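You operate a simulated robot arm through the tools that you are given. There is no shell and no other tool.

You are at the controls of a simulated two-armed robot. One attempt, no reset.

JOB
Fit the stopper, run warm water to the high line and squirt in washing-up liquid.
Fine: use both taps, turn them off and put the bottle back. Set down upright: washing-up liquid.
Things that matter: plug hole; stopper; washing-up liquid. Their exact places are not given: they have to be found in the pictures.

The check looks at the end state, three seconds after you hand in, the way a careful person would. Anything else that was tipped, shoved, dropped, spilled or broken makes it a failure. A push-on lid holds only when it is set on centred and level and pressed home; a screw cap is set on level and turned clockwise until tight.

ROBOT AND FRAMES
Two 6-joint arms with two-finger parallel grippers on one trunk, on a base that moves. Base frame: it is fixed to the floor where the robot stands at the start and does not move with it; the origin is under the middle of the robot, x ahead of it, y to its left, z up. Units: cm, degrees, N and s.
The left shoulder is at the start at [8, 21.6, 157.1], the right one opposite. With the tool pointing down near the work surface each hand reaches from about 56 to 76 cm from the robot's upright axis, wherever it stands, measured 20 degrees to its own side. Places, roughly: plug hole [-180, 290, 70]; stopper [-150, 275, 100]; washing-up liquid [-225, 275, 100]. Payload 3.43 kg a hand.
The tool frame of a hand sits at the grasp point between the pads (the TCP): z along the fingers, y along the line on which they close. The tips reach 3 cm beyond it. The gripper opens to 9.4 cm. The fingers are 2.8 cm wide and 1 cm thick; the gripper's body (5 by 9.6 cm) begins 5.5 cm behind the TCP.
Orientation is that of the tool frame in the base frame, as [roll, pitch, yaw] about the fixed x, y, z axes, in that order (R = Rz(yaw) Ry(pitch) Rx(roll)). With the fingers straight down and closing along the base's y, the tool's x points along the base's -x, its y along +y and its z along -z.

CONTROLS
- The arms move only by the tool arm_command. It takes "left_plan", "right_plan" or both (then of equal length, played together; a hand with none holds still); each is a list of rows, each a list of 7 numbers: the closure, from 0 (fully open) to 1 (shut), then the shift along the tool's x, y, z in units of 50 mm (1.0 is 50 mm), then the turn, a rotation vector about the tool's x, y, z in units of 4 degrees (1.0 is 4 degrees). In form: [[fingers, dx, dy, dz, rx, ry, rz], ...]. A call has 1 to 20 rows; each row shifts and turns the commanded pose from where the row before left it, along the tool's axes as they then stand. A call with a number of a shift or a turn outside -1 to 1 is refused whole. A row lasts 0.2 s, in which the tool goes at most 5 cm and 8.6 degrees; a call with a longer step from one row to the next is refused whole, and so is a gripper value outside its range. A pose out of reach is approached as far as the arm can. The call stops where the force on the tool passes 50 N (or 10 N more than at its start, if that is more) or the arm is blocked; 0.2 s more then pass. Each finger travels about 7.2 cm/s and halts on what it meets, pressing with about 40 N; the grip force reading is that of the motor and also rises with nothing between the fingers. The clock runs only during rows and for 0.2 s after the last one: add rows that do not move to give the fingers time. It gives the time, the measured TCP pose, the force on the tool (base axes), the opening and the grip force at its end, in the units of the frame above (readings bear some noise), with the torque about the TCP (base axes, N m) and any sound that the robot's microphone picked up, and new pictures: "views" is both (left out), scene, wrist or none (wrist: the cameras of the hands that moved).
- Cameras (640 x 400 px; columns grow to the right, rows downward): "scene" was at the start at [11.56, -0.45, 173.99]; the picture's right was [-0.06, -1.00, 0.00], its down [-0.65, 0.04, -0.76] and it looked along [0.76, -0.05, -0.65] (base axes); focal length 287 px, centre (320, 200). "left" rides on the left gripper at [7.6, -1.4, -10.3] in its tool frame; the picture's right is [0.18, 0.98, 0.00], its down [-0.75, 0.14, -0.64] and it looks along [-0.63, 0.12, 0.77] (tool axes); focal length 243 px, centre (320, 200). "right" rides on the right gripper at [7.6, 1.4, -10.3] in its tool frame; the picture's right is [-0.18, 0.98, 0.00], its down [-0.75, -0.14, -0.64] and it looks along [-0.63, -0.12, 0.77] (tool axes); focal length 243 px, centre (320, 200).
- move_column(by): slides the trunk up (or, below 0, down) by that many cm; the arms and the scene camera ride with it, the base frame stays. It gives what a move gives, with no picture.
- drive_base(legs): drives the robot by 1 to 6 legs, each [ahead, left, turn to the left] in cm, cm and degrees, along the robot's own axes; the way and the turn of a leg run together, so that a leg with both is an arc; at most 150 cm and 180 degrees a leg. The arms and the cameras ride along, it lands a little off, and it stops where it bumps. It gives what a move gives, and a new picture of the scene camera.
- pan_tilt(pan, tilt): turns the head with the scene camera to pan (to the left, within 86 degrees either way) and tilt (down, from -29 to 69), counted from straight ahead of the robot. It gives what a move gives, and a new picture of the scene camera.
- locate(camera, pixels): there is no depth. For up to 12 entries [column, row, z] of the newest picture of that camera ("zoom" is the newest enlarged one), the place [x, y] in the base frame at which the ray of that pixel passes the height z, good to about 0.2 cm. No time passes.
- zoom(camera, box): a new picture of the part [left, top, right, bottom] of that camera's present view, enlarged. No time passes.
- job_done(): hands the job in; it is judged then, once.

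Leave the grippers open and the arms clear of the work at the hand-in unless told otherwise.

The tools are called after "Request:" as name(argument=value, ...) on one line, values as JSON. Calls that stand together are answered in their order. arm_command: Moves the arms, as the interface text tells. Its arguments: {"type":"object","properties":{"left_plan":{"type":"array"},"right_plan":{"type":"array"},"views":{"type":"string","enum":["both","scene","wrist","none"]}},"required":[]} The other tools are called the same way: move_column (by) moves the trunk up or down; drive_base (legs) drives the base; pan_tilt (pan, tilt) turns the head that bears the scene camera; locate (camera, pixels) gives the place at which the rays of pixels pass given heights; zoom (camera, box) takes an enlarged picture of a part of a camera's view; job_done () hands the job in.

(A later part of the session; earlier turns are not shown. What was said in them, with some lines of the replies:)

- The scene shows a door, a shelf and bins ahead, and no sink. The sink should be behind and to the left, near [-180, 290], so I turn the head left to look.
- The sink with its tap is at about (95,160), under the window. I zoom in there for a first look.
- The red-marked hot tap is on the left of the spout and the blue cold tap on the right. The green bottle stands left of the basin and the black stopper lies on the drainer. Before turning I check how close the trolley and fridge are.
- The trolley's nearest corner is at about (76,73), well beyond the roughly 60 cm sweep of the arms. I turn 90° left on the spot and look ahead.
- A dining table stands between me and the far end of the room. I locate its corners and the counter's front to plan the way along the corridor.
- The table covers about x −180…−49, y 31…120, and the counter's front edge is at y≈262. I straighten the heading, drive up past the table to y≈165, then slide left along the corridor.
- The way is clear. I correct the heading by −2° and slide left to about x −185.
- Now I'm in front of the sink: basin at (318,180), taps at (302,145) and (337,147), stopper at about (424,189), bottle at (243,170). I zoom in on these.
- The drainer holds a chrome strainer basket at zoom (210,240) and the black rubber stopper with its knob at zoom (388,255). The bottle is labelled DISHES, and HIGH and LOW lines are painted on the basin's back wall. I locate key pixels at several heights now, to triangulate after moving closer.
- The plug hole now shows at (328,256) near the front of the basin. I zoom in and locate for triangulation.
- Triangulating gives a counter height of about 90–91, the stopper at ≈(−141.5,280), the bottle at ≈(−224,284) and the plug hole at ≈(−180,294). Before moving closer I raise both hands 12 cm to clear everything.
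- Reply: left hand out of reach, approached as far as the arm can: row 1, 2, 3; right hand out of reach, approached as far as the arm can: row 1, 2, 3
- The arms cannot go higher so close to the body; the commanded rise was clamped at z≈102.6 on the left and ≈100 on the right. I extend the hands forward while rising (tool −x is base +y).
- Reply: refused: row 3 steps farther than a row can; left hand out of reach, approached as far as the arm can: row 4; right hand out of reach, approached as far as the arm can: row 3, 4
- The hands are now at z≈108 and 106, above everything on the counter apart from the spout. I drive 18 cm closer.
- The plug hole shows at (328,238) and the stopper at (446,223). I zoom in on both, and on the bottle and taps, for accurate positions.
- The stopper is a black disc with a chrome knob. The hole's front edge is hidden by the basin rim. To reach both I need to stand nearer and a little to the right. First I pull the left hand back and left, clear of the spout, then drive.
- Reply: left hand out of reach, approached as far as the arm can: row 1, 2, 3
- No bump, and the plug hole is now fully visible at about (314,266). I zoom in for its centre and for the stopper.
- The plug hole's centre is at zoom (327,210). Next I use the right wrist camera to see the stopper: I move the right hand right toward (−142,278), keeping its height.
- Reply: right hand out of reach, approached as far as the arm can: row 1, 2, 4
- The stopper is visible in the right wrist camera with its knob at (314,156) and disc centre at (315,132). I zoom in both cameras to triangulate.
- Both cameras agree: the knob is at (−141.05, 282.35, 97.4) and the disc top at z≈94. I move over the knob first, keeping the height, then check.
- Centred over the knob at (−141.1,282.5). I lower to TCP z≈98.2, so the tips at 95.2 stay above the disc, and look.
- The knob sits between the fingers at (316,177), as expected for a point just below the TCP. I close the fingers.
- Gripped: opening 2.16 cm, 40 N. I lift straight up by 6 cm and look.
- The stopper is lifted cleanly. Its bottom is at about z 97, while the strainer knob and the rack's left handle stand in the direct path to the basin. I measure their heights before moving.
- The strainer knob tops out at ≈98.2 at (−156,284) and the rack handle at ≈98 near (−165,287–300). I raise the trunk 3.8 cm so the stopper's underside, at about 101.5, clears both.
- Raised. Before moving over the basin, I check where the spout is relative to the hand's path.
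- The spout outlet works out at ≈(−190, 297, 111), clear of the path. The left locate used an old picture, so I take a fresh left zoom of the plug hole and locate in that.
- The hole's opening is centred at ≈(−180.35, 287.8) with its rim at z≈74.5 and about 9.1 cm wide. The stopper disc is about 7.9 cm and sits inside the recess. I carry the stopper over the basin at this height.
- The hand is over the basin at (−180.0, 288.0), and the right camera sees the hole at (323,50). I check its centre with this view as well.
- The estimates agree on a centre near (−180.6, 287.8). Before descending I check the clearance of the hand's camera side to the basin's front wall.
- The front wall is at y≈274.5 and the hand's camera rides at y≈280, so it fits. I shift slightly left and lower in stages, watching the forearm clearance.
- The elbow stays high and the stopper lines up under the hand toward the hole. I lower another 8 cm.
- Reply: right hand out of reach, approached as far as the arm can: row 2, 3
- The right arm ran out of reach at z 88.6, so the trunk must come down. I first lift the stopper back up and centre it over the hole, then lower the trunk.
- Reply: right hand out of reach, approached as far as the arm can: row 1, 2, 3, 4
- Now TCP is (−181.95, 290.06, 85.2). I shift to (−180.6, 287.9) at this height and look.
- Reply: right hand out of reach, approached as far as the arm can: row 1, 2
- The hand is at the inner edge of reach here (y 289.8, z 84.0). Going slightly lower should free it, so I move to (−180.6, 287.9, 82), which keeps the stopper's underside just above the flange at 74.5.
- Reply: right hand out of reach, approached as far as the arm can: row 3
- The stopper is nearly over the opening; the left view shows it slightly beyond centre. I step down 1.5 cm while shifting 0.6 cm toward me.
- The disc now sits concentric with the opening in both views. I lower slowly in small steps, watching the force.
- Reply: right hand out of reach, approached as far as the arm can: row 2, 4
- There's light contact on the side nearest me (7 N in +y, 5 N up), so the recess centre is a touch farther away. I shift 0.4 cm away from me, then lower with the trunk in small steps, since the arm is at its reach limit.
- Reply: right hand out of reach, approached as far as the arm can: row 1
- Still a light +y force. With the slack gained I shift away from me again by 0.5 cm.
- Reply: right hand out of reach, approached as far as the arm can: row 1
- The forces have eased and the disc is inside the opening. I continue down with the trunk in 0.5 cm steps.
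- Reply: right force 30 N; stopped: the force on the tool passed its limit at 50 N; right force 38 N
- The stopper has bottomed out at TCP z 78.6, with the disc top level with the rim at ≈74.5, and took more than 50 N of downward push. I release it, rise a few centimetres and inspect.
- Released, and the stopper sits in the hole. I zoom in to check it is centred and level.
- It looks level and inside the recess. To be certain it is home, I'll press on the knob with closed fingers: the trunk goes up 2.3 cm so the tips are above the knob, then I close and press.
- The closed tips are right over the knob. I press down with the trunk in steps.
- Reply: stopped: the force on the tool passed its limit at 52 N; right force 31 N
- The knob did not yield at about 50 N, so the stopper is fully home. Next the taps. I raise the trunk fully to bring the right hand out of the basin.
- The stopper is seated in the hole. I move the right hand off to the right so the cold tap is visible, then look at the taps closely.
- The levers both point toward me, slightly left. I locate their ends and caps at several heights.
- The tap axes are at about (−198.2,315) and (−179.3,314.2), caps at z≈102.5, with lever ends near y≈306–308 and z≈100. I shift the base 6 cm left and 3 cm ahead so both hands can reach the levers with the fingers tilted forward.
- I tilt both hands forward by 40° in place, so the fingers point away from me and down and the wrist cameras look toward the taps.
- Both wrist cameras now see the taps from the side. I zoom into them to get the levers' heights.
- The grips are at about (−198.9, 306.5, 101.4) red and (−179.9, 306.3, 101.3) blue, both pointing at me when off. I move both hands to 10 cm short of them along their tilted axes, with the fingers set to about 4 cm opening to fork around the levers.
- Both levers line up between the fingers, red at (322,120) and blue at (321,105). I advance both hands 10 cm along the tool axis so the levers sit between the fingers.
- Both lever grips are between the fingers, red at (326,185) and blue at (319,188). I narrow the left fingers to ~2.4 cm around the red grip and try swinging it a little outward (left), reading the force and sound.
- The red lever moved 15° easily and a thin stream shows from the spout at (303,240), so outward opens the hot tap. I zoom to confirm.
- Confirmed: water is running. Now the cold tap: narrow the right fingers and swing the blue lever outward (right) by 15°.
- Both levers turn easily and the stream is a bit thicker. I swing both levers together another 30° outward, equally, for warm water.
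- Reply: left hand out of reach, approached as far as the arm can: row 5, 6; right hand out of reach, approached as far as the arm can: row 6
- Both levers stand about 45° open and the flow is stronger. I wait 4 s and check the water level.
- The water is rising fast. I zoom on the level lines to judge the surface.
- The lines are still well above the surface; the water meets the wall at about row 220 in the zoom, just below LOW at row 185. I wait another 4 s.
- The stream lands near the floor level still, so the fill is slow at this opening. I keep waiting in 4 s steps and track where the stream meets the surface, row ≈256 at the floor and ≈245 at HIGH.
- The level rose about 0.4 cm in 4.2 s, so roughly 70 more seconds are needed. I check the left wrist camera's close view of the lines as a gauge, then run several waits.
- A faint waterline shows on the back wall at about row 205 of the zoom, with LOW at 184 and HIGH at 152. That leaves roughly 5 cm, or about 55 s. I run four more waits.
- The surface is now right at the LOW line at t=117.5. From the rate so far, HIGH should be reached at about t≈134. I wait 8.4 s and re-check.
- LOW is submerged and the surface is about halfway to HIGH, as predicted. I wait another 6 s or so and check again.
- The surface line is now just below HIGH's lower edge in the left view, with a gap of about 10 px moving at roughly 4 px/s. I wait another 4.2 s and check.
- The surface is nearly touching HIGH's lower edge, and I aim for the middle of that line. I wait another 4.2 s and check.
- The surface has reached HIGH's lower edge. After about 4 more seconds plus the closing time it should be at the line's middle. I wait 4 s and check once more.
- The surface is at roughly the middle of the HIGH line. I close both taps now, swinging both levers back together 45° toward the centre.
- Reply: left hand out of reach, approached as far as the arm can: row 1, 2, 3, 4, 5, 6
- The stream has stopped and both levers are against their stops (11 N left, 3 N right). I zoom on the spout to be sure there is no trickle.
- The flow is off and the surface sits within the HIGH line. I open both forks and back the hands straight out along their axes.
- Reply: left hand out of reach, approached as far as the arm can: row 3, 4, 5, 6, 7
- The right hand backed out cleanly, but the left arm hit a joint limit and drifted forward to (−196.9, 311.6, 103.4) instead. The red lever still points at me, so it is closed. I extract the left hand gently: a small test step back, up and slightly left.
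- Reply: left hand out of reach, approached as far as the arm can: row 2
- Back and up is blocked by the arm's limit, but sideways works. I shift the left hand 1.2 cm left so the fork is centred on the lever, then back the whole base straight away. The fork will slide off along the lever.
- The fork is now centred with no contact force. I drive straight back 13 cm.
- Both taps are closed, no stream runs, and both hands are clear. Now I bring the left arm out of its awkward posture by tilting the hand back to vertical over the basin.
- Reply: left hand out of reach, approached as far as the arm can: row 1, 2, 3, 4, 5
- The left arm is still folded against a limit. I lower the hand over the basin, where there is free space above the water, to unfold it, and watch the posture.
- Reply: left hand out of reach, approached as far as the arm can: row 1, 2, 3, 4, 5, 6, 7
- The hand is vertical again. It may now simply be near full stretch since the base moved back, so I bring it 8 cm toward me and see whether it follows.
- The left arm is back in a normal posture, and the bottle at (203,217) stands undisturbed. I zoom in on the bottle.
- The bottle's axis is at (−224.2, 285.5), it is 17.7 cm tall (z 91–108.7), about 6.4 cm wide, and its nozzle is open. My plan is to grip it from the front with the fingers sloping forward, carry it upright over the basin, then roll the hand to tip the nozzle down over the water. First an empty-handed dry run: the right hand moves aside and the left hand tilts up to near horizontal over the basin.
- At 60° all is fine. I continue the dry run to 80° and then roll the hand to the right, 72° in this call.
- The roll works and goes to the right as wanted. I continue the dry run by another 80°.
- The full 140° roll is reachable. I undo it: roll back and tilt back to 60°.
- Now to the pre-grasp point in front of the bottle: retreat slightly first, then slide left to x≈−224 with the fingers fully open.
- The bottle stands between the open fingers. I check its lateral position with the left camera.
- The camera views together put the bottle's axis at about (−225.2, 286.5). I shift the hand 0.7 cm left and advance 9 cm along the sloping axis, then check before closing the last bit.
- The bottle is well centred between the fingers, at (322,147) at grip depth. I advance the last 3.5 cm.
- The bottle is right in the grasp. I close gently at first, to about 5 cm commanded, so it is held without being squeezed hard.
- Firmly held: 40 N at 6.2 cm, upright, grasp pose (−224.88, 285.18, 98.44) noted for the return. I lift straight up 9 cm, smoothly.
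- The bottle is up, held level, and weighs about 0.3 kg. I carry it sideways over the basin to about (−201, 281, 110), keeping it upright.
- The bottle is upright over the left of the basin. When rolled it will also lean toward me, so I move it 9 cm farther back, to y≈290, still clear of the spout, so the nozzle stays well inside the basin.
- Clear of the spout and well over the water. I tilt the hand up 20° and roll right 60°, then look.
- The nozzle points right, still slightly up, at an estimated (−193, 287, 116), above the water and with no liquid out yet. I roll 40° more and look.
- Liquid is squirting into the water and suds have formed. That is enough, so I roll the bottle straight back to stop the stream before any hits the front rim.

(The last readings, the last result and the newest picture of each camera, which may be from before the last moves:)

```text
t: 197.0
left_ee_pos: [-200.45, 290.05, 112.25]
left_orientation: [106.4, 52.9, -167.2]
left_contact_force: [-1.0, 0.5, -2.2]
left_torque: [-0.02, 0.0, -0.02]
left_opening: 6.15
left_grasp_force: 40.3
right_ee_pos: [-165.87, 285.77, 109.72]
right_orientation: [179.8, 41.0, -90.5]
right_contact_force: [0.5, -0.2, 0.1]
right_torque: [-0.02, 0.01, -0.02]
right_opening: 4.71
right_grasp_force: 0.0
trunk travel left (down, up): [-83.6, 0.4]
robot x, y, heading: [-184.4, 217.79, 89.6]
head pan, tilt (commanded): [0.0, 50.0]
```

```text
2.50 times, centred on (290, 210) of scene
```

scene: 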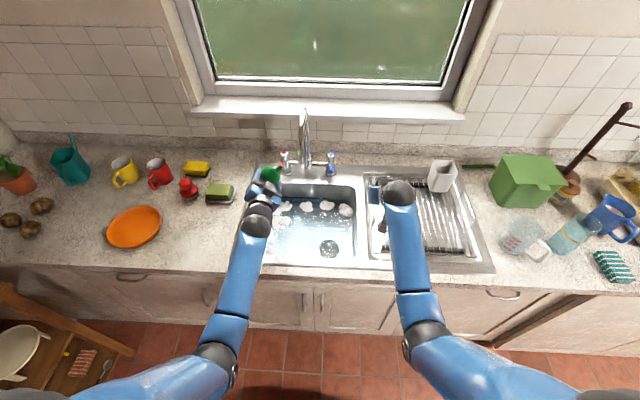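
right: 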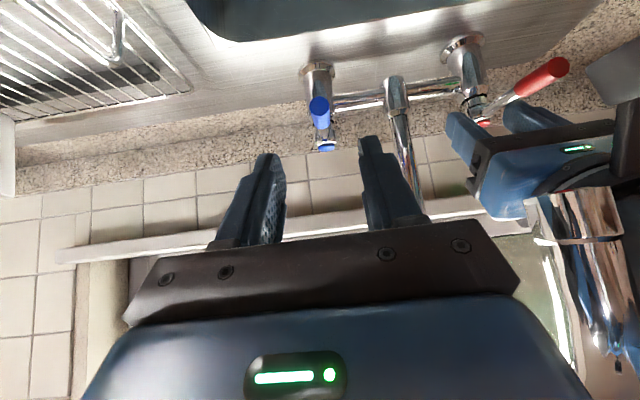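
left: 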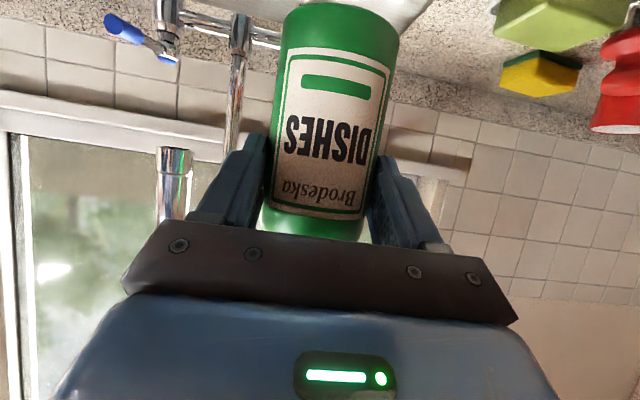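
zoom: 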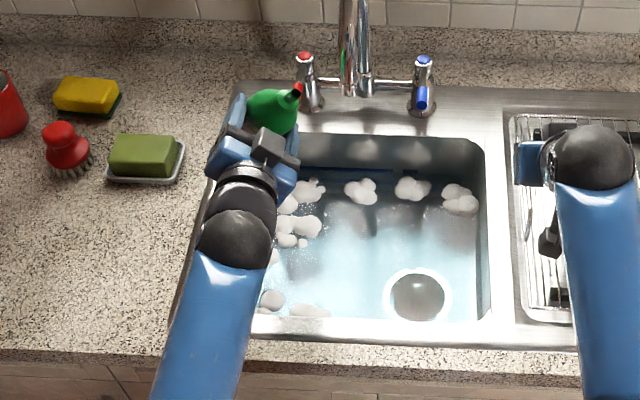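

The flow has stopped and the suds float on the water. I finish rolling back to upright (36°) and tilt the hand back to 60°.

Request:
arm_command(left_plan=[[0.46, 0, 0, 0, 0, 0, -1], [0.46, 0, 0, 0, 0, 0, -1], [0.46, 0, 0, 0, 0, 0, -1], [0.46, 0, 0, 0, 0, 0, -1], [0.46, 0, 0, 0, 0, 0, -1], [0.46, 0, 0, 0, 0, 0, -1], [0.46, 0, 0, 0, 0, 0, -1], [0.46, 0, 0, 0, 0, 0, -1], [0.46, 0, 0, 0, 0, 0, -1], [0.46, 0, 0, 0, 0, 1, 0], [0.46, 0, 0, 0, 0, 1, 0], [0.46, 0, 0, 0, 0, 1, 0], [0.46, 0, 0, 0, 0, 1, 0], [0.46, 0, 0, 0, 0, 1, 0], [0.46, 0, 0, 0, 0, 0, 0]], views="both")

Request:
zoom(camera="scene", box=[220, 140, 360, 290])

```text
t: 200.2
left_ee_pos: [-200.39, 290.01, 112.14]
left_orientation: [179.9, 60.0, -90.4]
left_contact_force: [0.9, -0.4, -1.3]
left_torque: [-0.03, -0.01, 0.02]
left_opening: 6.11
left_grasp_force: 39.7
right_ee_pos: [-165.84, 285.92, 109.76]
right_orientation: [179.8, 41.0, -90.5]
right_contact_force: [0.0, -0.7, -0.3]
right_torque: [-0.02, 0.04, 0.03]
right_opening: 4.7
right_grasp_force: 0.0
trunk travel left (down, up): [-83.6, 0.4]
robot x, y, heading: [-184.51, 217.57, 89.8]
head pan, tilt (commanded): [0.0, 50.0]
```

scene: 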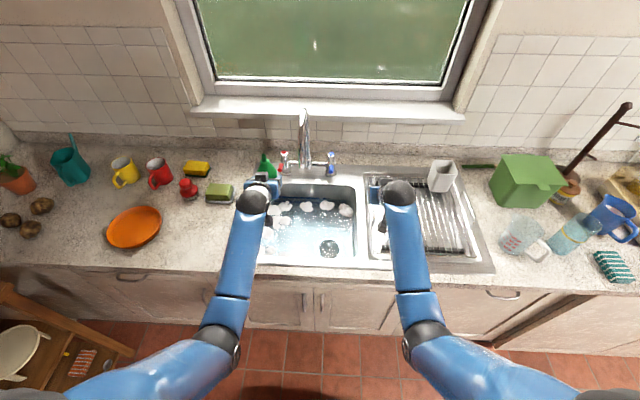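
left: 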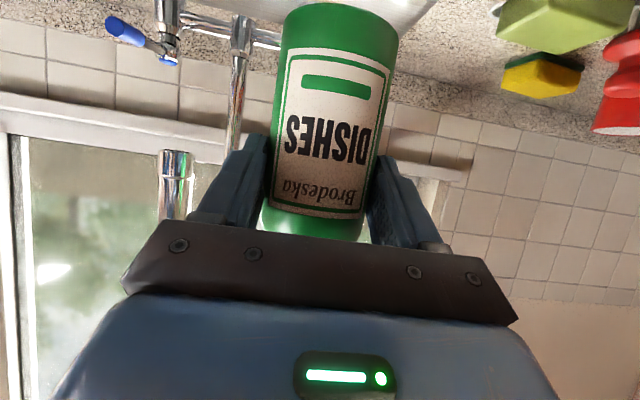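

```text
2.67 times, centred on (290, 215) of scene
```

zoom: 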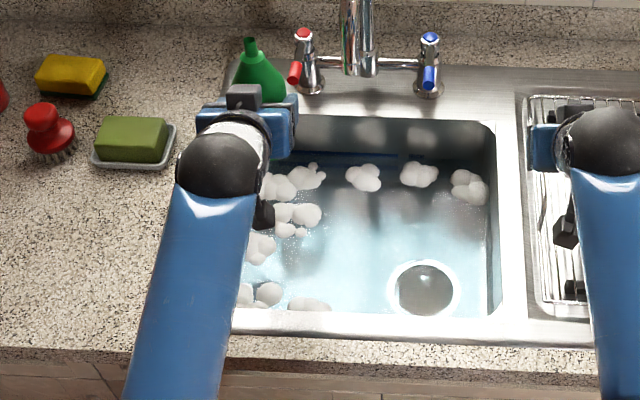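

The bottle is upright and has not slipped, and no drops show on the rim or counter. I carry it back to above its original spot, (−224.9, 285.2) at z≈107.5.

Request:
arm_command(left_plan=[[0.46, 0.128, 0.2, -0.038, 0, 0, 0], [0.46, 0.128, 0.4, -0.038, 0, 0, 0], [0.46, 0.128, 0.6, -0.038, 0, 0, 0], [0.46, 0.128, 0.6, -0.038, 0, 0, 0], [0.46, 0.128, 0.6, -0.038, 0, 0, 0], [0.46, 0.128, 0.6, -0.038, 0, 0, 0], [0.46, 0.128, 0.6, -0.038, 0, 0, 0], [0.46, 0.128, 0.6, -0.038, 0, 0, 0], [0.46, 0.128, 0.5, -0.038, 0, 0, 0], [0.46, 0.128, 0.2, -0.038, 0, 0, 0], [0.46, 0, 0, 0, 0, 0, 0]], views="both")

```text
t: 202.6
left_ee_pos: [-224.88, 285.39, 107.37]
left_orientation: [-180.0, 60.1, -90.3]
left_contact_force: [0.2, 0.5, -1.9]
left_torque: [-0.01, 0.02, -0.01]
left_opening: 6.11
left_grasp_force: 39.4
right_ee_pos: [-165.76, 285.86, 109.82]
right_orientation: [179.8, 41.0, -90.4]
right_contact_force: [0.1, 0.4, -0.2]
right_torque: [0.02, -0.02, 0.01]
right_opening: 4.71
right_grasp_force: 0.1
trunk travel left (down, up): [-83.6, 0.4]
robot x, y, heading: [-184.6, 217.61, 89.8]
head pan, tilt (commanded): [0.0, 50.0]
```

scene: 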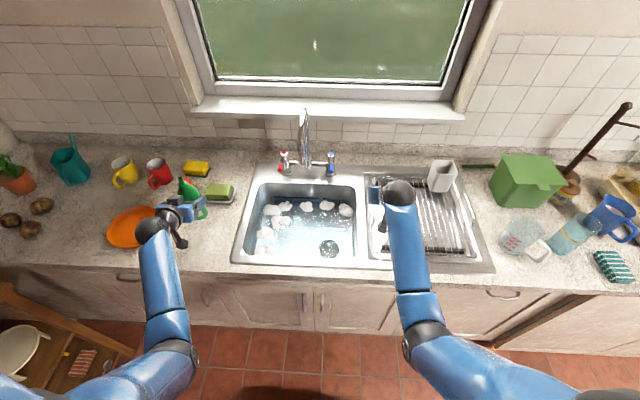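
left: 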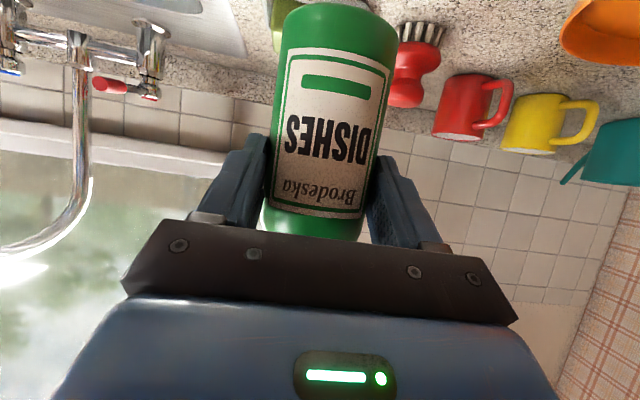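

Right above the original spot. I lower it slowly 8.5 cm to just above the counter.

Request:
arm_command(left_plan=[[0.46, 0.087, 0, 0.05, 0, 0, 0], [0.46, 0.173, 0, 0.1, 0, 0, 0], [0.46, 0.26, 0, 0.15, 0, 0, 0], [0.46, 0.26, 0, 0.15, 0, 0, 0], [0.46, 0.26, 0, 0.15, 0, 0, 0], [0.46, 0.173, 0, 0.1, 0, 0, 0], [0.46, 0.13, 0, 0.075, 0, 0, 0], [0.46, 0.087, 0, 0.05, 0, 0, 0], [0.46, 0.043, 0, 0.025, 0, 0, 0], [0.46, 0, 0, 0, 0, 0, 0]], views="wrist")

```text
t: 204.8
left_ee_pos: [-224.96, 285.43, 98.95]
left_orientation: [180.0, 60.3, -90.3]
left_contact_force: [0.9, -1.5, -2.3]
left_torque: [-0.02, 0.0, -0.02]
left_opening: 6.1
left_grasp_force: 40.1
right_ee_pos: [-165.85, 285.96, 109.84]
right_orientation: [179.8, 41.0, -90.5]
right_contact_force: [-0.1, -0.6, 0.6]
right_torque: [-0.02, 0.01, -0.01]
right_opening: 4.71
right_grasp_force: 0.0
trunk travel left (down, up): [-83.6, 0.4]
robot x, y, heading: [-184.12, 217.62, 89.4]
head pan, tilt (commanded): [0.0, 50.0]
```

left: 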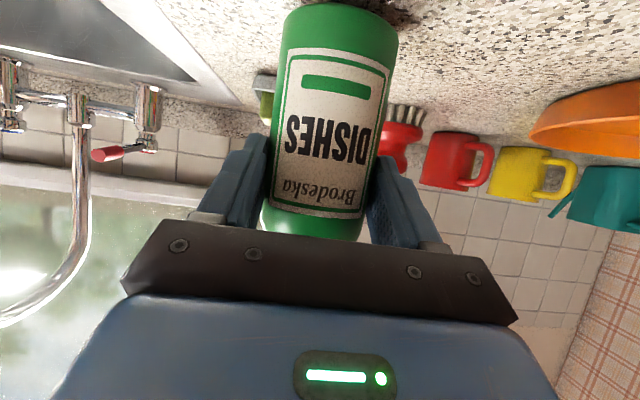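

Not touching yet: z is 98.95, against 98.44 at the pick-up. I lower in 2 mm steps until the counter takes the weight.

Request:
arm_command(left_plan=[[0.46, 0.035, 0, 0.02, 0, 0, 0], [0.46, 0.035, 0, 0.02, 0, 0, 0], [0.46, 0.017, 0, 0.01, 0, 0, 0], [0.46, 0, 0, 0, 0, 0, 0]], views="none")

```text
t: 205.8
left_ee_pos: [-224.97, 285.39, 98.6]
left_orientation: [-180.0, 60.2, -90.3]
left_contact_force: [-0.5, 0.3, -2.6]
left_torque: [-0.04, -0.03, 0.01]
left_opening: 6.11
left_grasp_force: 40.2
right_ee_pos: [-165.74, 285.88, 109.87]
right_orientation: [179.7, 41.0, -90.6]
right_contact_force: [0.4, -0.4, -0.2]
right_torque: [0.0, 0.01, -0.06]
right_opening: 4.7
right_grasp_force: 0.0
trunk travel left (down, up): [-83.6, 0.4]
robot x, y, heading: [-184.38, 217.46, 89.6]
head pan, tilt (commanded): [0.0, 50.0]
```

Request:
arm_command(left_plan=[[0.46, 0.026, 0, 0.015, 0, 0, 0], [0.46, 0.026, 0, 0.015, 0, 0, 0], [0.46, 0, 0, 0, 0, 0, 0]], views="none")

```text
t: 206.6
left_ee_pos: [-225.05, 285.33, 98.36]
left_orientation: [180.0, 60.3, -90.4]
left_contact_force: [-0.9, -1.6, 3.2]
left_torque: [0.17, 0.1, 0.02]
left_opening: 6.12
left_grasp_force: 39.9
right_ee_pos: [-165.82, 285.76, 109.84]
right_orientation: [179.8, 41.0, -90.5]
right_contact_force: [0.0, 0.0, -0.6]
right_torque: [0.0, 0.0, -0.01]
right_opening: 4.7
right_grasp_force: 0.0
trunk travel left (down, up): [-83.6, 0.4]
robot x, y, heading: [-184.52, 217.55, 89.8]
head pan, tilt (commanded): [0.0, 50.0]
```

The force went from −2.5 to +3.2 N, so the bottle rests on the counter. I open the fingers and check that it stands.

Request:
arm_command(left_plan=[[0.3, 0, 0, 0, 0, 0, 0], [0.15, 0, 0, 0, 0, 0, 0], [0, 0, 0, 0, 0, 0, 0], [0, 0, 0, 0, 0, 0, 0]], views="both")

```text
t: 207.6
left_ee_pos: [-224.93, 285.49, 98.21]
left_orientation: [-179.9, 60.2, -90.4]
left_contact_force: [0.0, -0.1, 0.1]
left_torque: [0.0, -0.01, -0.02]
left_opening: 9.41
left_grasp_force: 0.1
right_ee_pos: [-165.73, 285.88, 109.75]
right_orientation: [179.8, 40.9, -90.6]
right_contact_force: [0.8, 0.3, 0.3]
right_torque: [0.0, 0.02, -0.03]
right_opening: 4.7
right_grasp_force: 0.0
trunk travel left (down, up): [-83.6, 0.4]
robot x, y, heading: [-184.47, 217.72, 89.6]
head pan, tilt (commanded): [0.0, 50.0]
```

scene: 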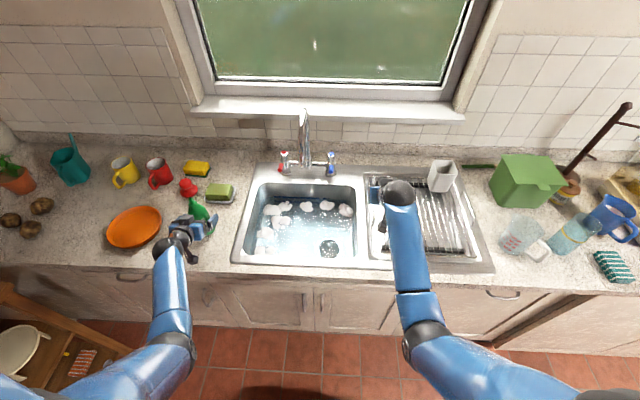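
left: 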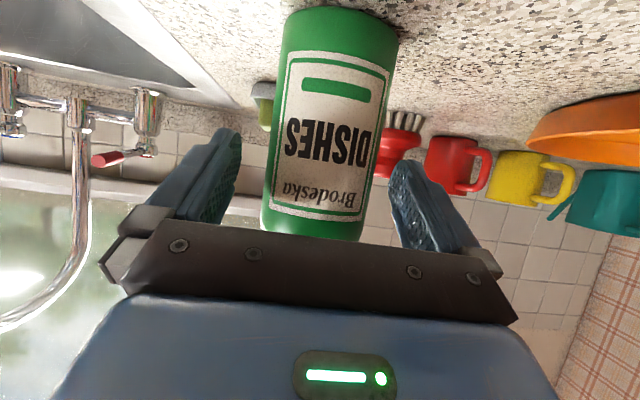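

The bottle stands free between the open fingers. I back the left hand straight out along its axis by 13 cm.

Request:
arm_command(left_plan=[[0, 0, 0, -0.2, 0, 0, 0], [0, 0, 0, -0.4, 0, 0, 0], [0, 0, 0, -0.5, 0, 0, 0], [0, 0, 0, -0.5, 0, 0, 0], [0, 0, 0, -0.5, 0, 0, 0], [0, 0, 0, -0.5, 0, 0, 0], [0, 0, 0, 0, 0, 0, 0]], views="both")

Request:
zoom(camera="scene", box=[130, 130, 370, 290])

```text
t: 209.2
left_ee_pos: [-224.86, 274.05, 104.67]
left_orientation: [-180.0, 60.2, -90.3]
left_contact_force: [0.8, 0.3, -0.3]
left_torque: [-0.01, 0.01, 0.0]
left_opening: 9.37
left_grasp_force: 0.1
right_ee_pos: [-165.82, 285.8, 109.93]
right_orientation: [179.8, 40.9, -90.5]
right_contact_force: [0.3, 0.2, 1.5]
right_torque: [-0.03, 0.03, 0.01]
right_opening: 4.72
right_grasp_force: 0.1
trunk travel left (down, up): [-83.6, 0.4]
robot x, y, heading: [-184.46, 217.76, 90.0]
head pan, tilt (commanded): [0.0, 50.0]
```

scene: 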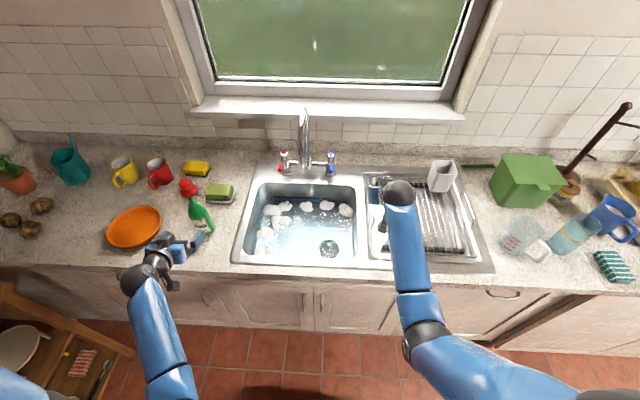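
left: 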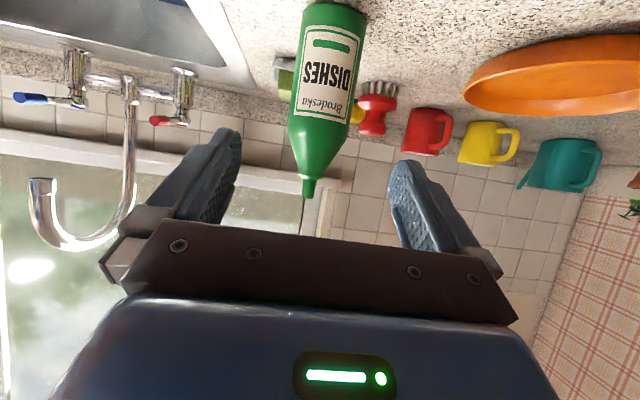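

```text
2.50 times, centred on (250, 210) of scene
```

zoom: 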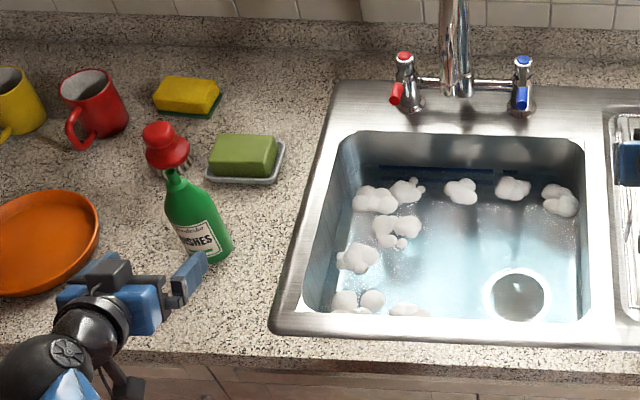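

The bottle is back in its place, upright, with everything around it undisturbed. I drive back 40 cm to clear the arms from the work, then inspect the result.

Request:
drive_base(legs=[[-40, 0, 0]])

Request:
zoom(camera="scene", box=[150, 60, 460, 230])

```text
t: 211.7
left_ee_pos: [-225.04, 233.93, 104.54]
left_orientation: [180.0, 60.1, -90.3]
left_contact_force: [0.3, 1.0, 0.0]
left_torque: [-0.01, 0.01, -0.04]
left_opening: 9.41
left_grasp_force: 0.1
right_ee_pos: [-166.09, 245.64, 109.65]
right_orientation: [179.8, 40.8, -90.5]
right_contact_force: [0.4, 0.6, -0.2]
right_torque: [0.0, -0.01, 0.01]
right_opening: 4.7
right_grasp_force: 0.0
trunk travel left (down, up): [-83.6, 0.4]
robot x, y, heading: [-184.71, 177.09, 89.6]
head pan, tilt (commanded): [0.0, 50.0]
```

scene: 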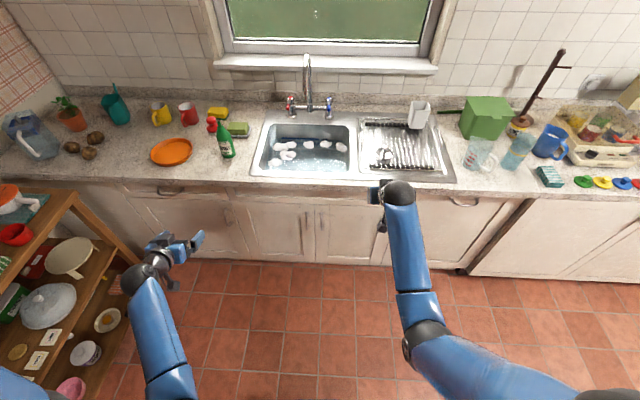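

```text
2.06 times, centred on (305, 145) of scene
```

zoom: 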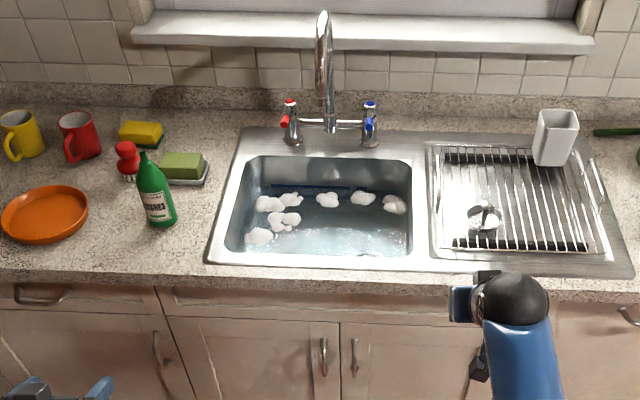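

All in order from here. I zoom in on the waterline, the taps and the front rim for a last check.

Request:
zoom(camera="scene", box=[260, 118, 360, 178])

Request:
zoom(camera="scene", box=[275, 85, 345, 150])

Request:
zoom(camera="scene", box=[245, 155, 365, 270])

Request:
zoom(camera="scene", box=[140, 100, 270, 180])

```text
6.40 times, centred on (310, 148) of scene
```

zoom: 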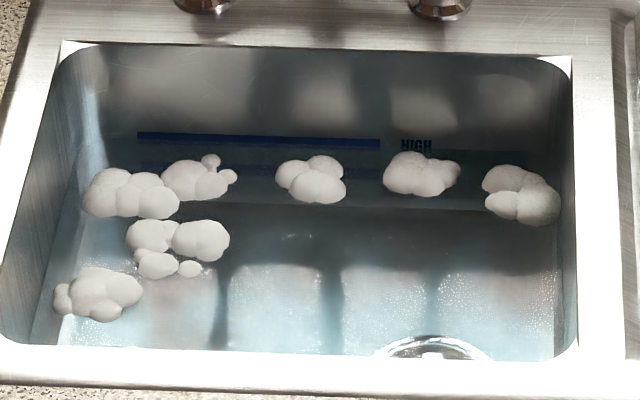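

```text
6.15 times, centred on (310, 118) of scene
```

zoom: 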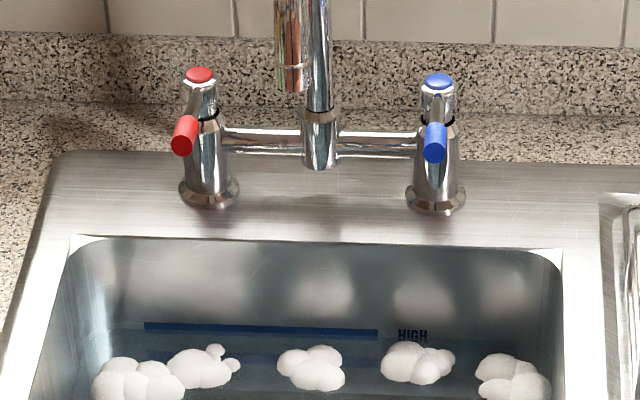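

```text
3.48 times, centred on (305, 212) of scene
```

zoom: 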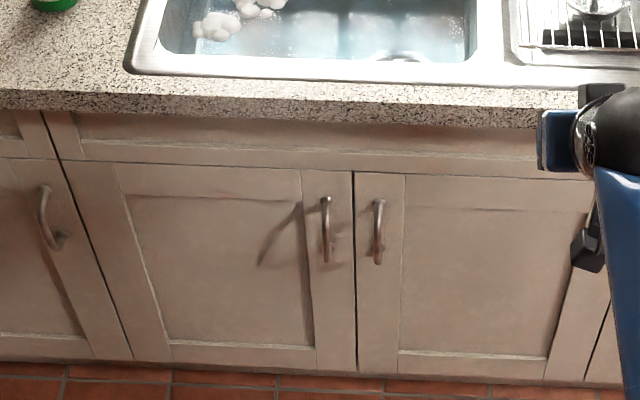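

```text
4.92 times, centred on (205, 140) of scene
```

zoom: 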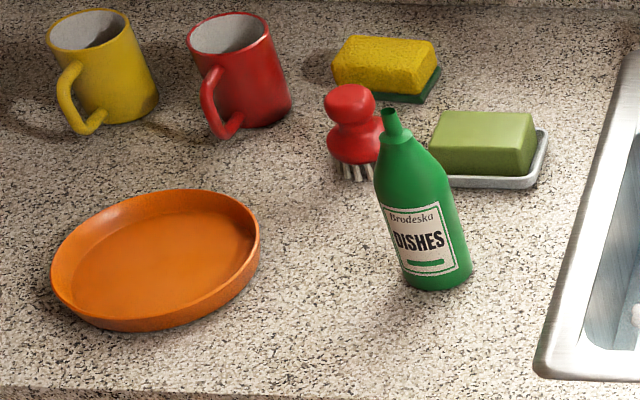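

The water stands at the HIGH line with suds, and both taps are off with no stream. The stopper is in place, the bottle upright in its spot, and there is no spill on the rim, counter or cabinet. I open the right gripper fully and hold still for a moment.

Request:
arm_command(right_plan=[[0, 0, 0, 0, 0, 0, 0], [0, 0, 0, 0, 0, 0, 0], [0, 0, 0, 0, 0, 0, 0], [0, 0, 0, 0, 0, 0, 0], [0, 0, 0, 0, 0, 0, 0], [0, 0, 0, 0, 0, 0, 0], [0, 0, 0, 0, 0, 0, 0], [0, 0, 0, 0, 0, 0, 0], [0, 0, 0, 0, 0, 0, 0], [0, 0, 0, 0, 0, 0, 0]], views="scene")

Request:
zoom(camera="scene", box=[275, 85, 345, 150])

```text
t: 213.9
left_ee_pos: [-225.11, 233.55, 104.73]
left_orientation: [180.0, 60.2, -90.3]
left_contact_force: [-0.3, -0.3, 0.0]
left_torque: [0.01, 0.0, 0.02]
left_opening: 9.39
left_grasp_force: 0.1
right_ee_pos: [-166.08, 245.32, 109.88]
right_orientation: [179.8, 41.0, -90.5]
right_contact_force: [0.8, -0.5, 0.1]
right_torque: [-0.03, -0.04, 0.0]
right_opening: 9.43
right_grasp_force: 0.0
trunk travel left (down, up): [-83.6, 0.4]
robot x, y, heading: [-185.02, 177.19, 89.8]
head pan, tilt (commanded): [0.0, 50.0]
```

scene: 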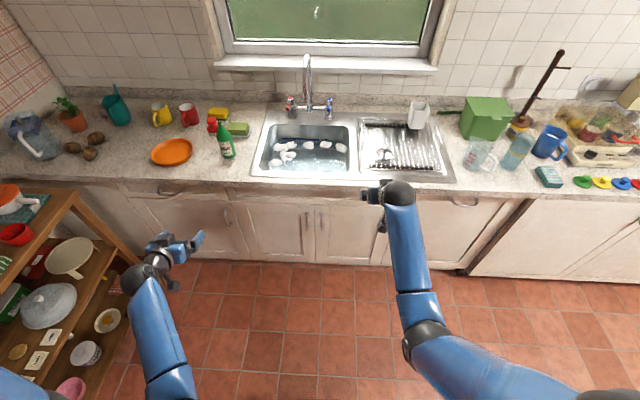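

```text
6.15 times, centred on (310, 118) of scene
```

zoom: 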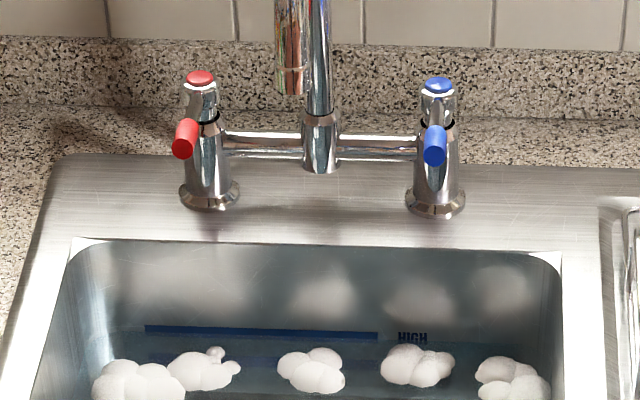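

The level is holding at the HIGH line, the taps are off, the bottle is upright and back in place, both grippers are open and the arms are clear. I hand the job in.

Request:
job_done()

```text
The job is handed in.
```

The job is handed in. The stopper is pressed home, the basin holds warm water at the HIGH line, and washing-up liquid has been squirted in.

- **Stopper:** it sits level in the plug hole and did not move when I pressed the knob at about 50 N. The water level was still at the line at the last look.
- **Water:** I opened the hot and cold taps by about the same amount and filled until the surface was within the thickness of the HIGH line. Both taps are off, with no stream or drip visible.
- **Washing-up liquid:** a short squirt went in and suds formed. I saw no drops on the rim, counter or cabinets. The bottle is back in its original spot, upright.
- **Left arm:** it caught at a reach limit while leaving the hot tap, so I backed the whole robot away to free it. The lever stayed closed and nothing was knocked.

Both grippers are open and the arms are clear of the counter.
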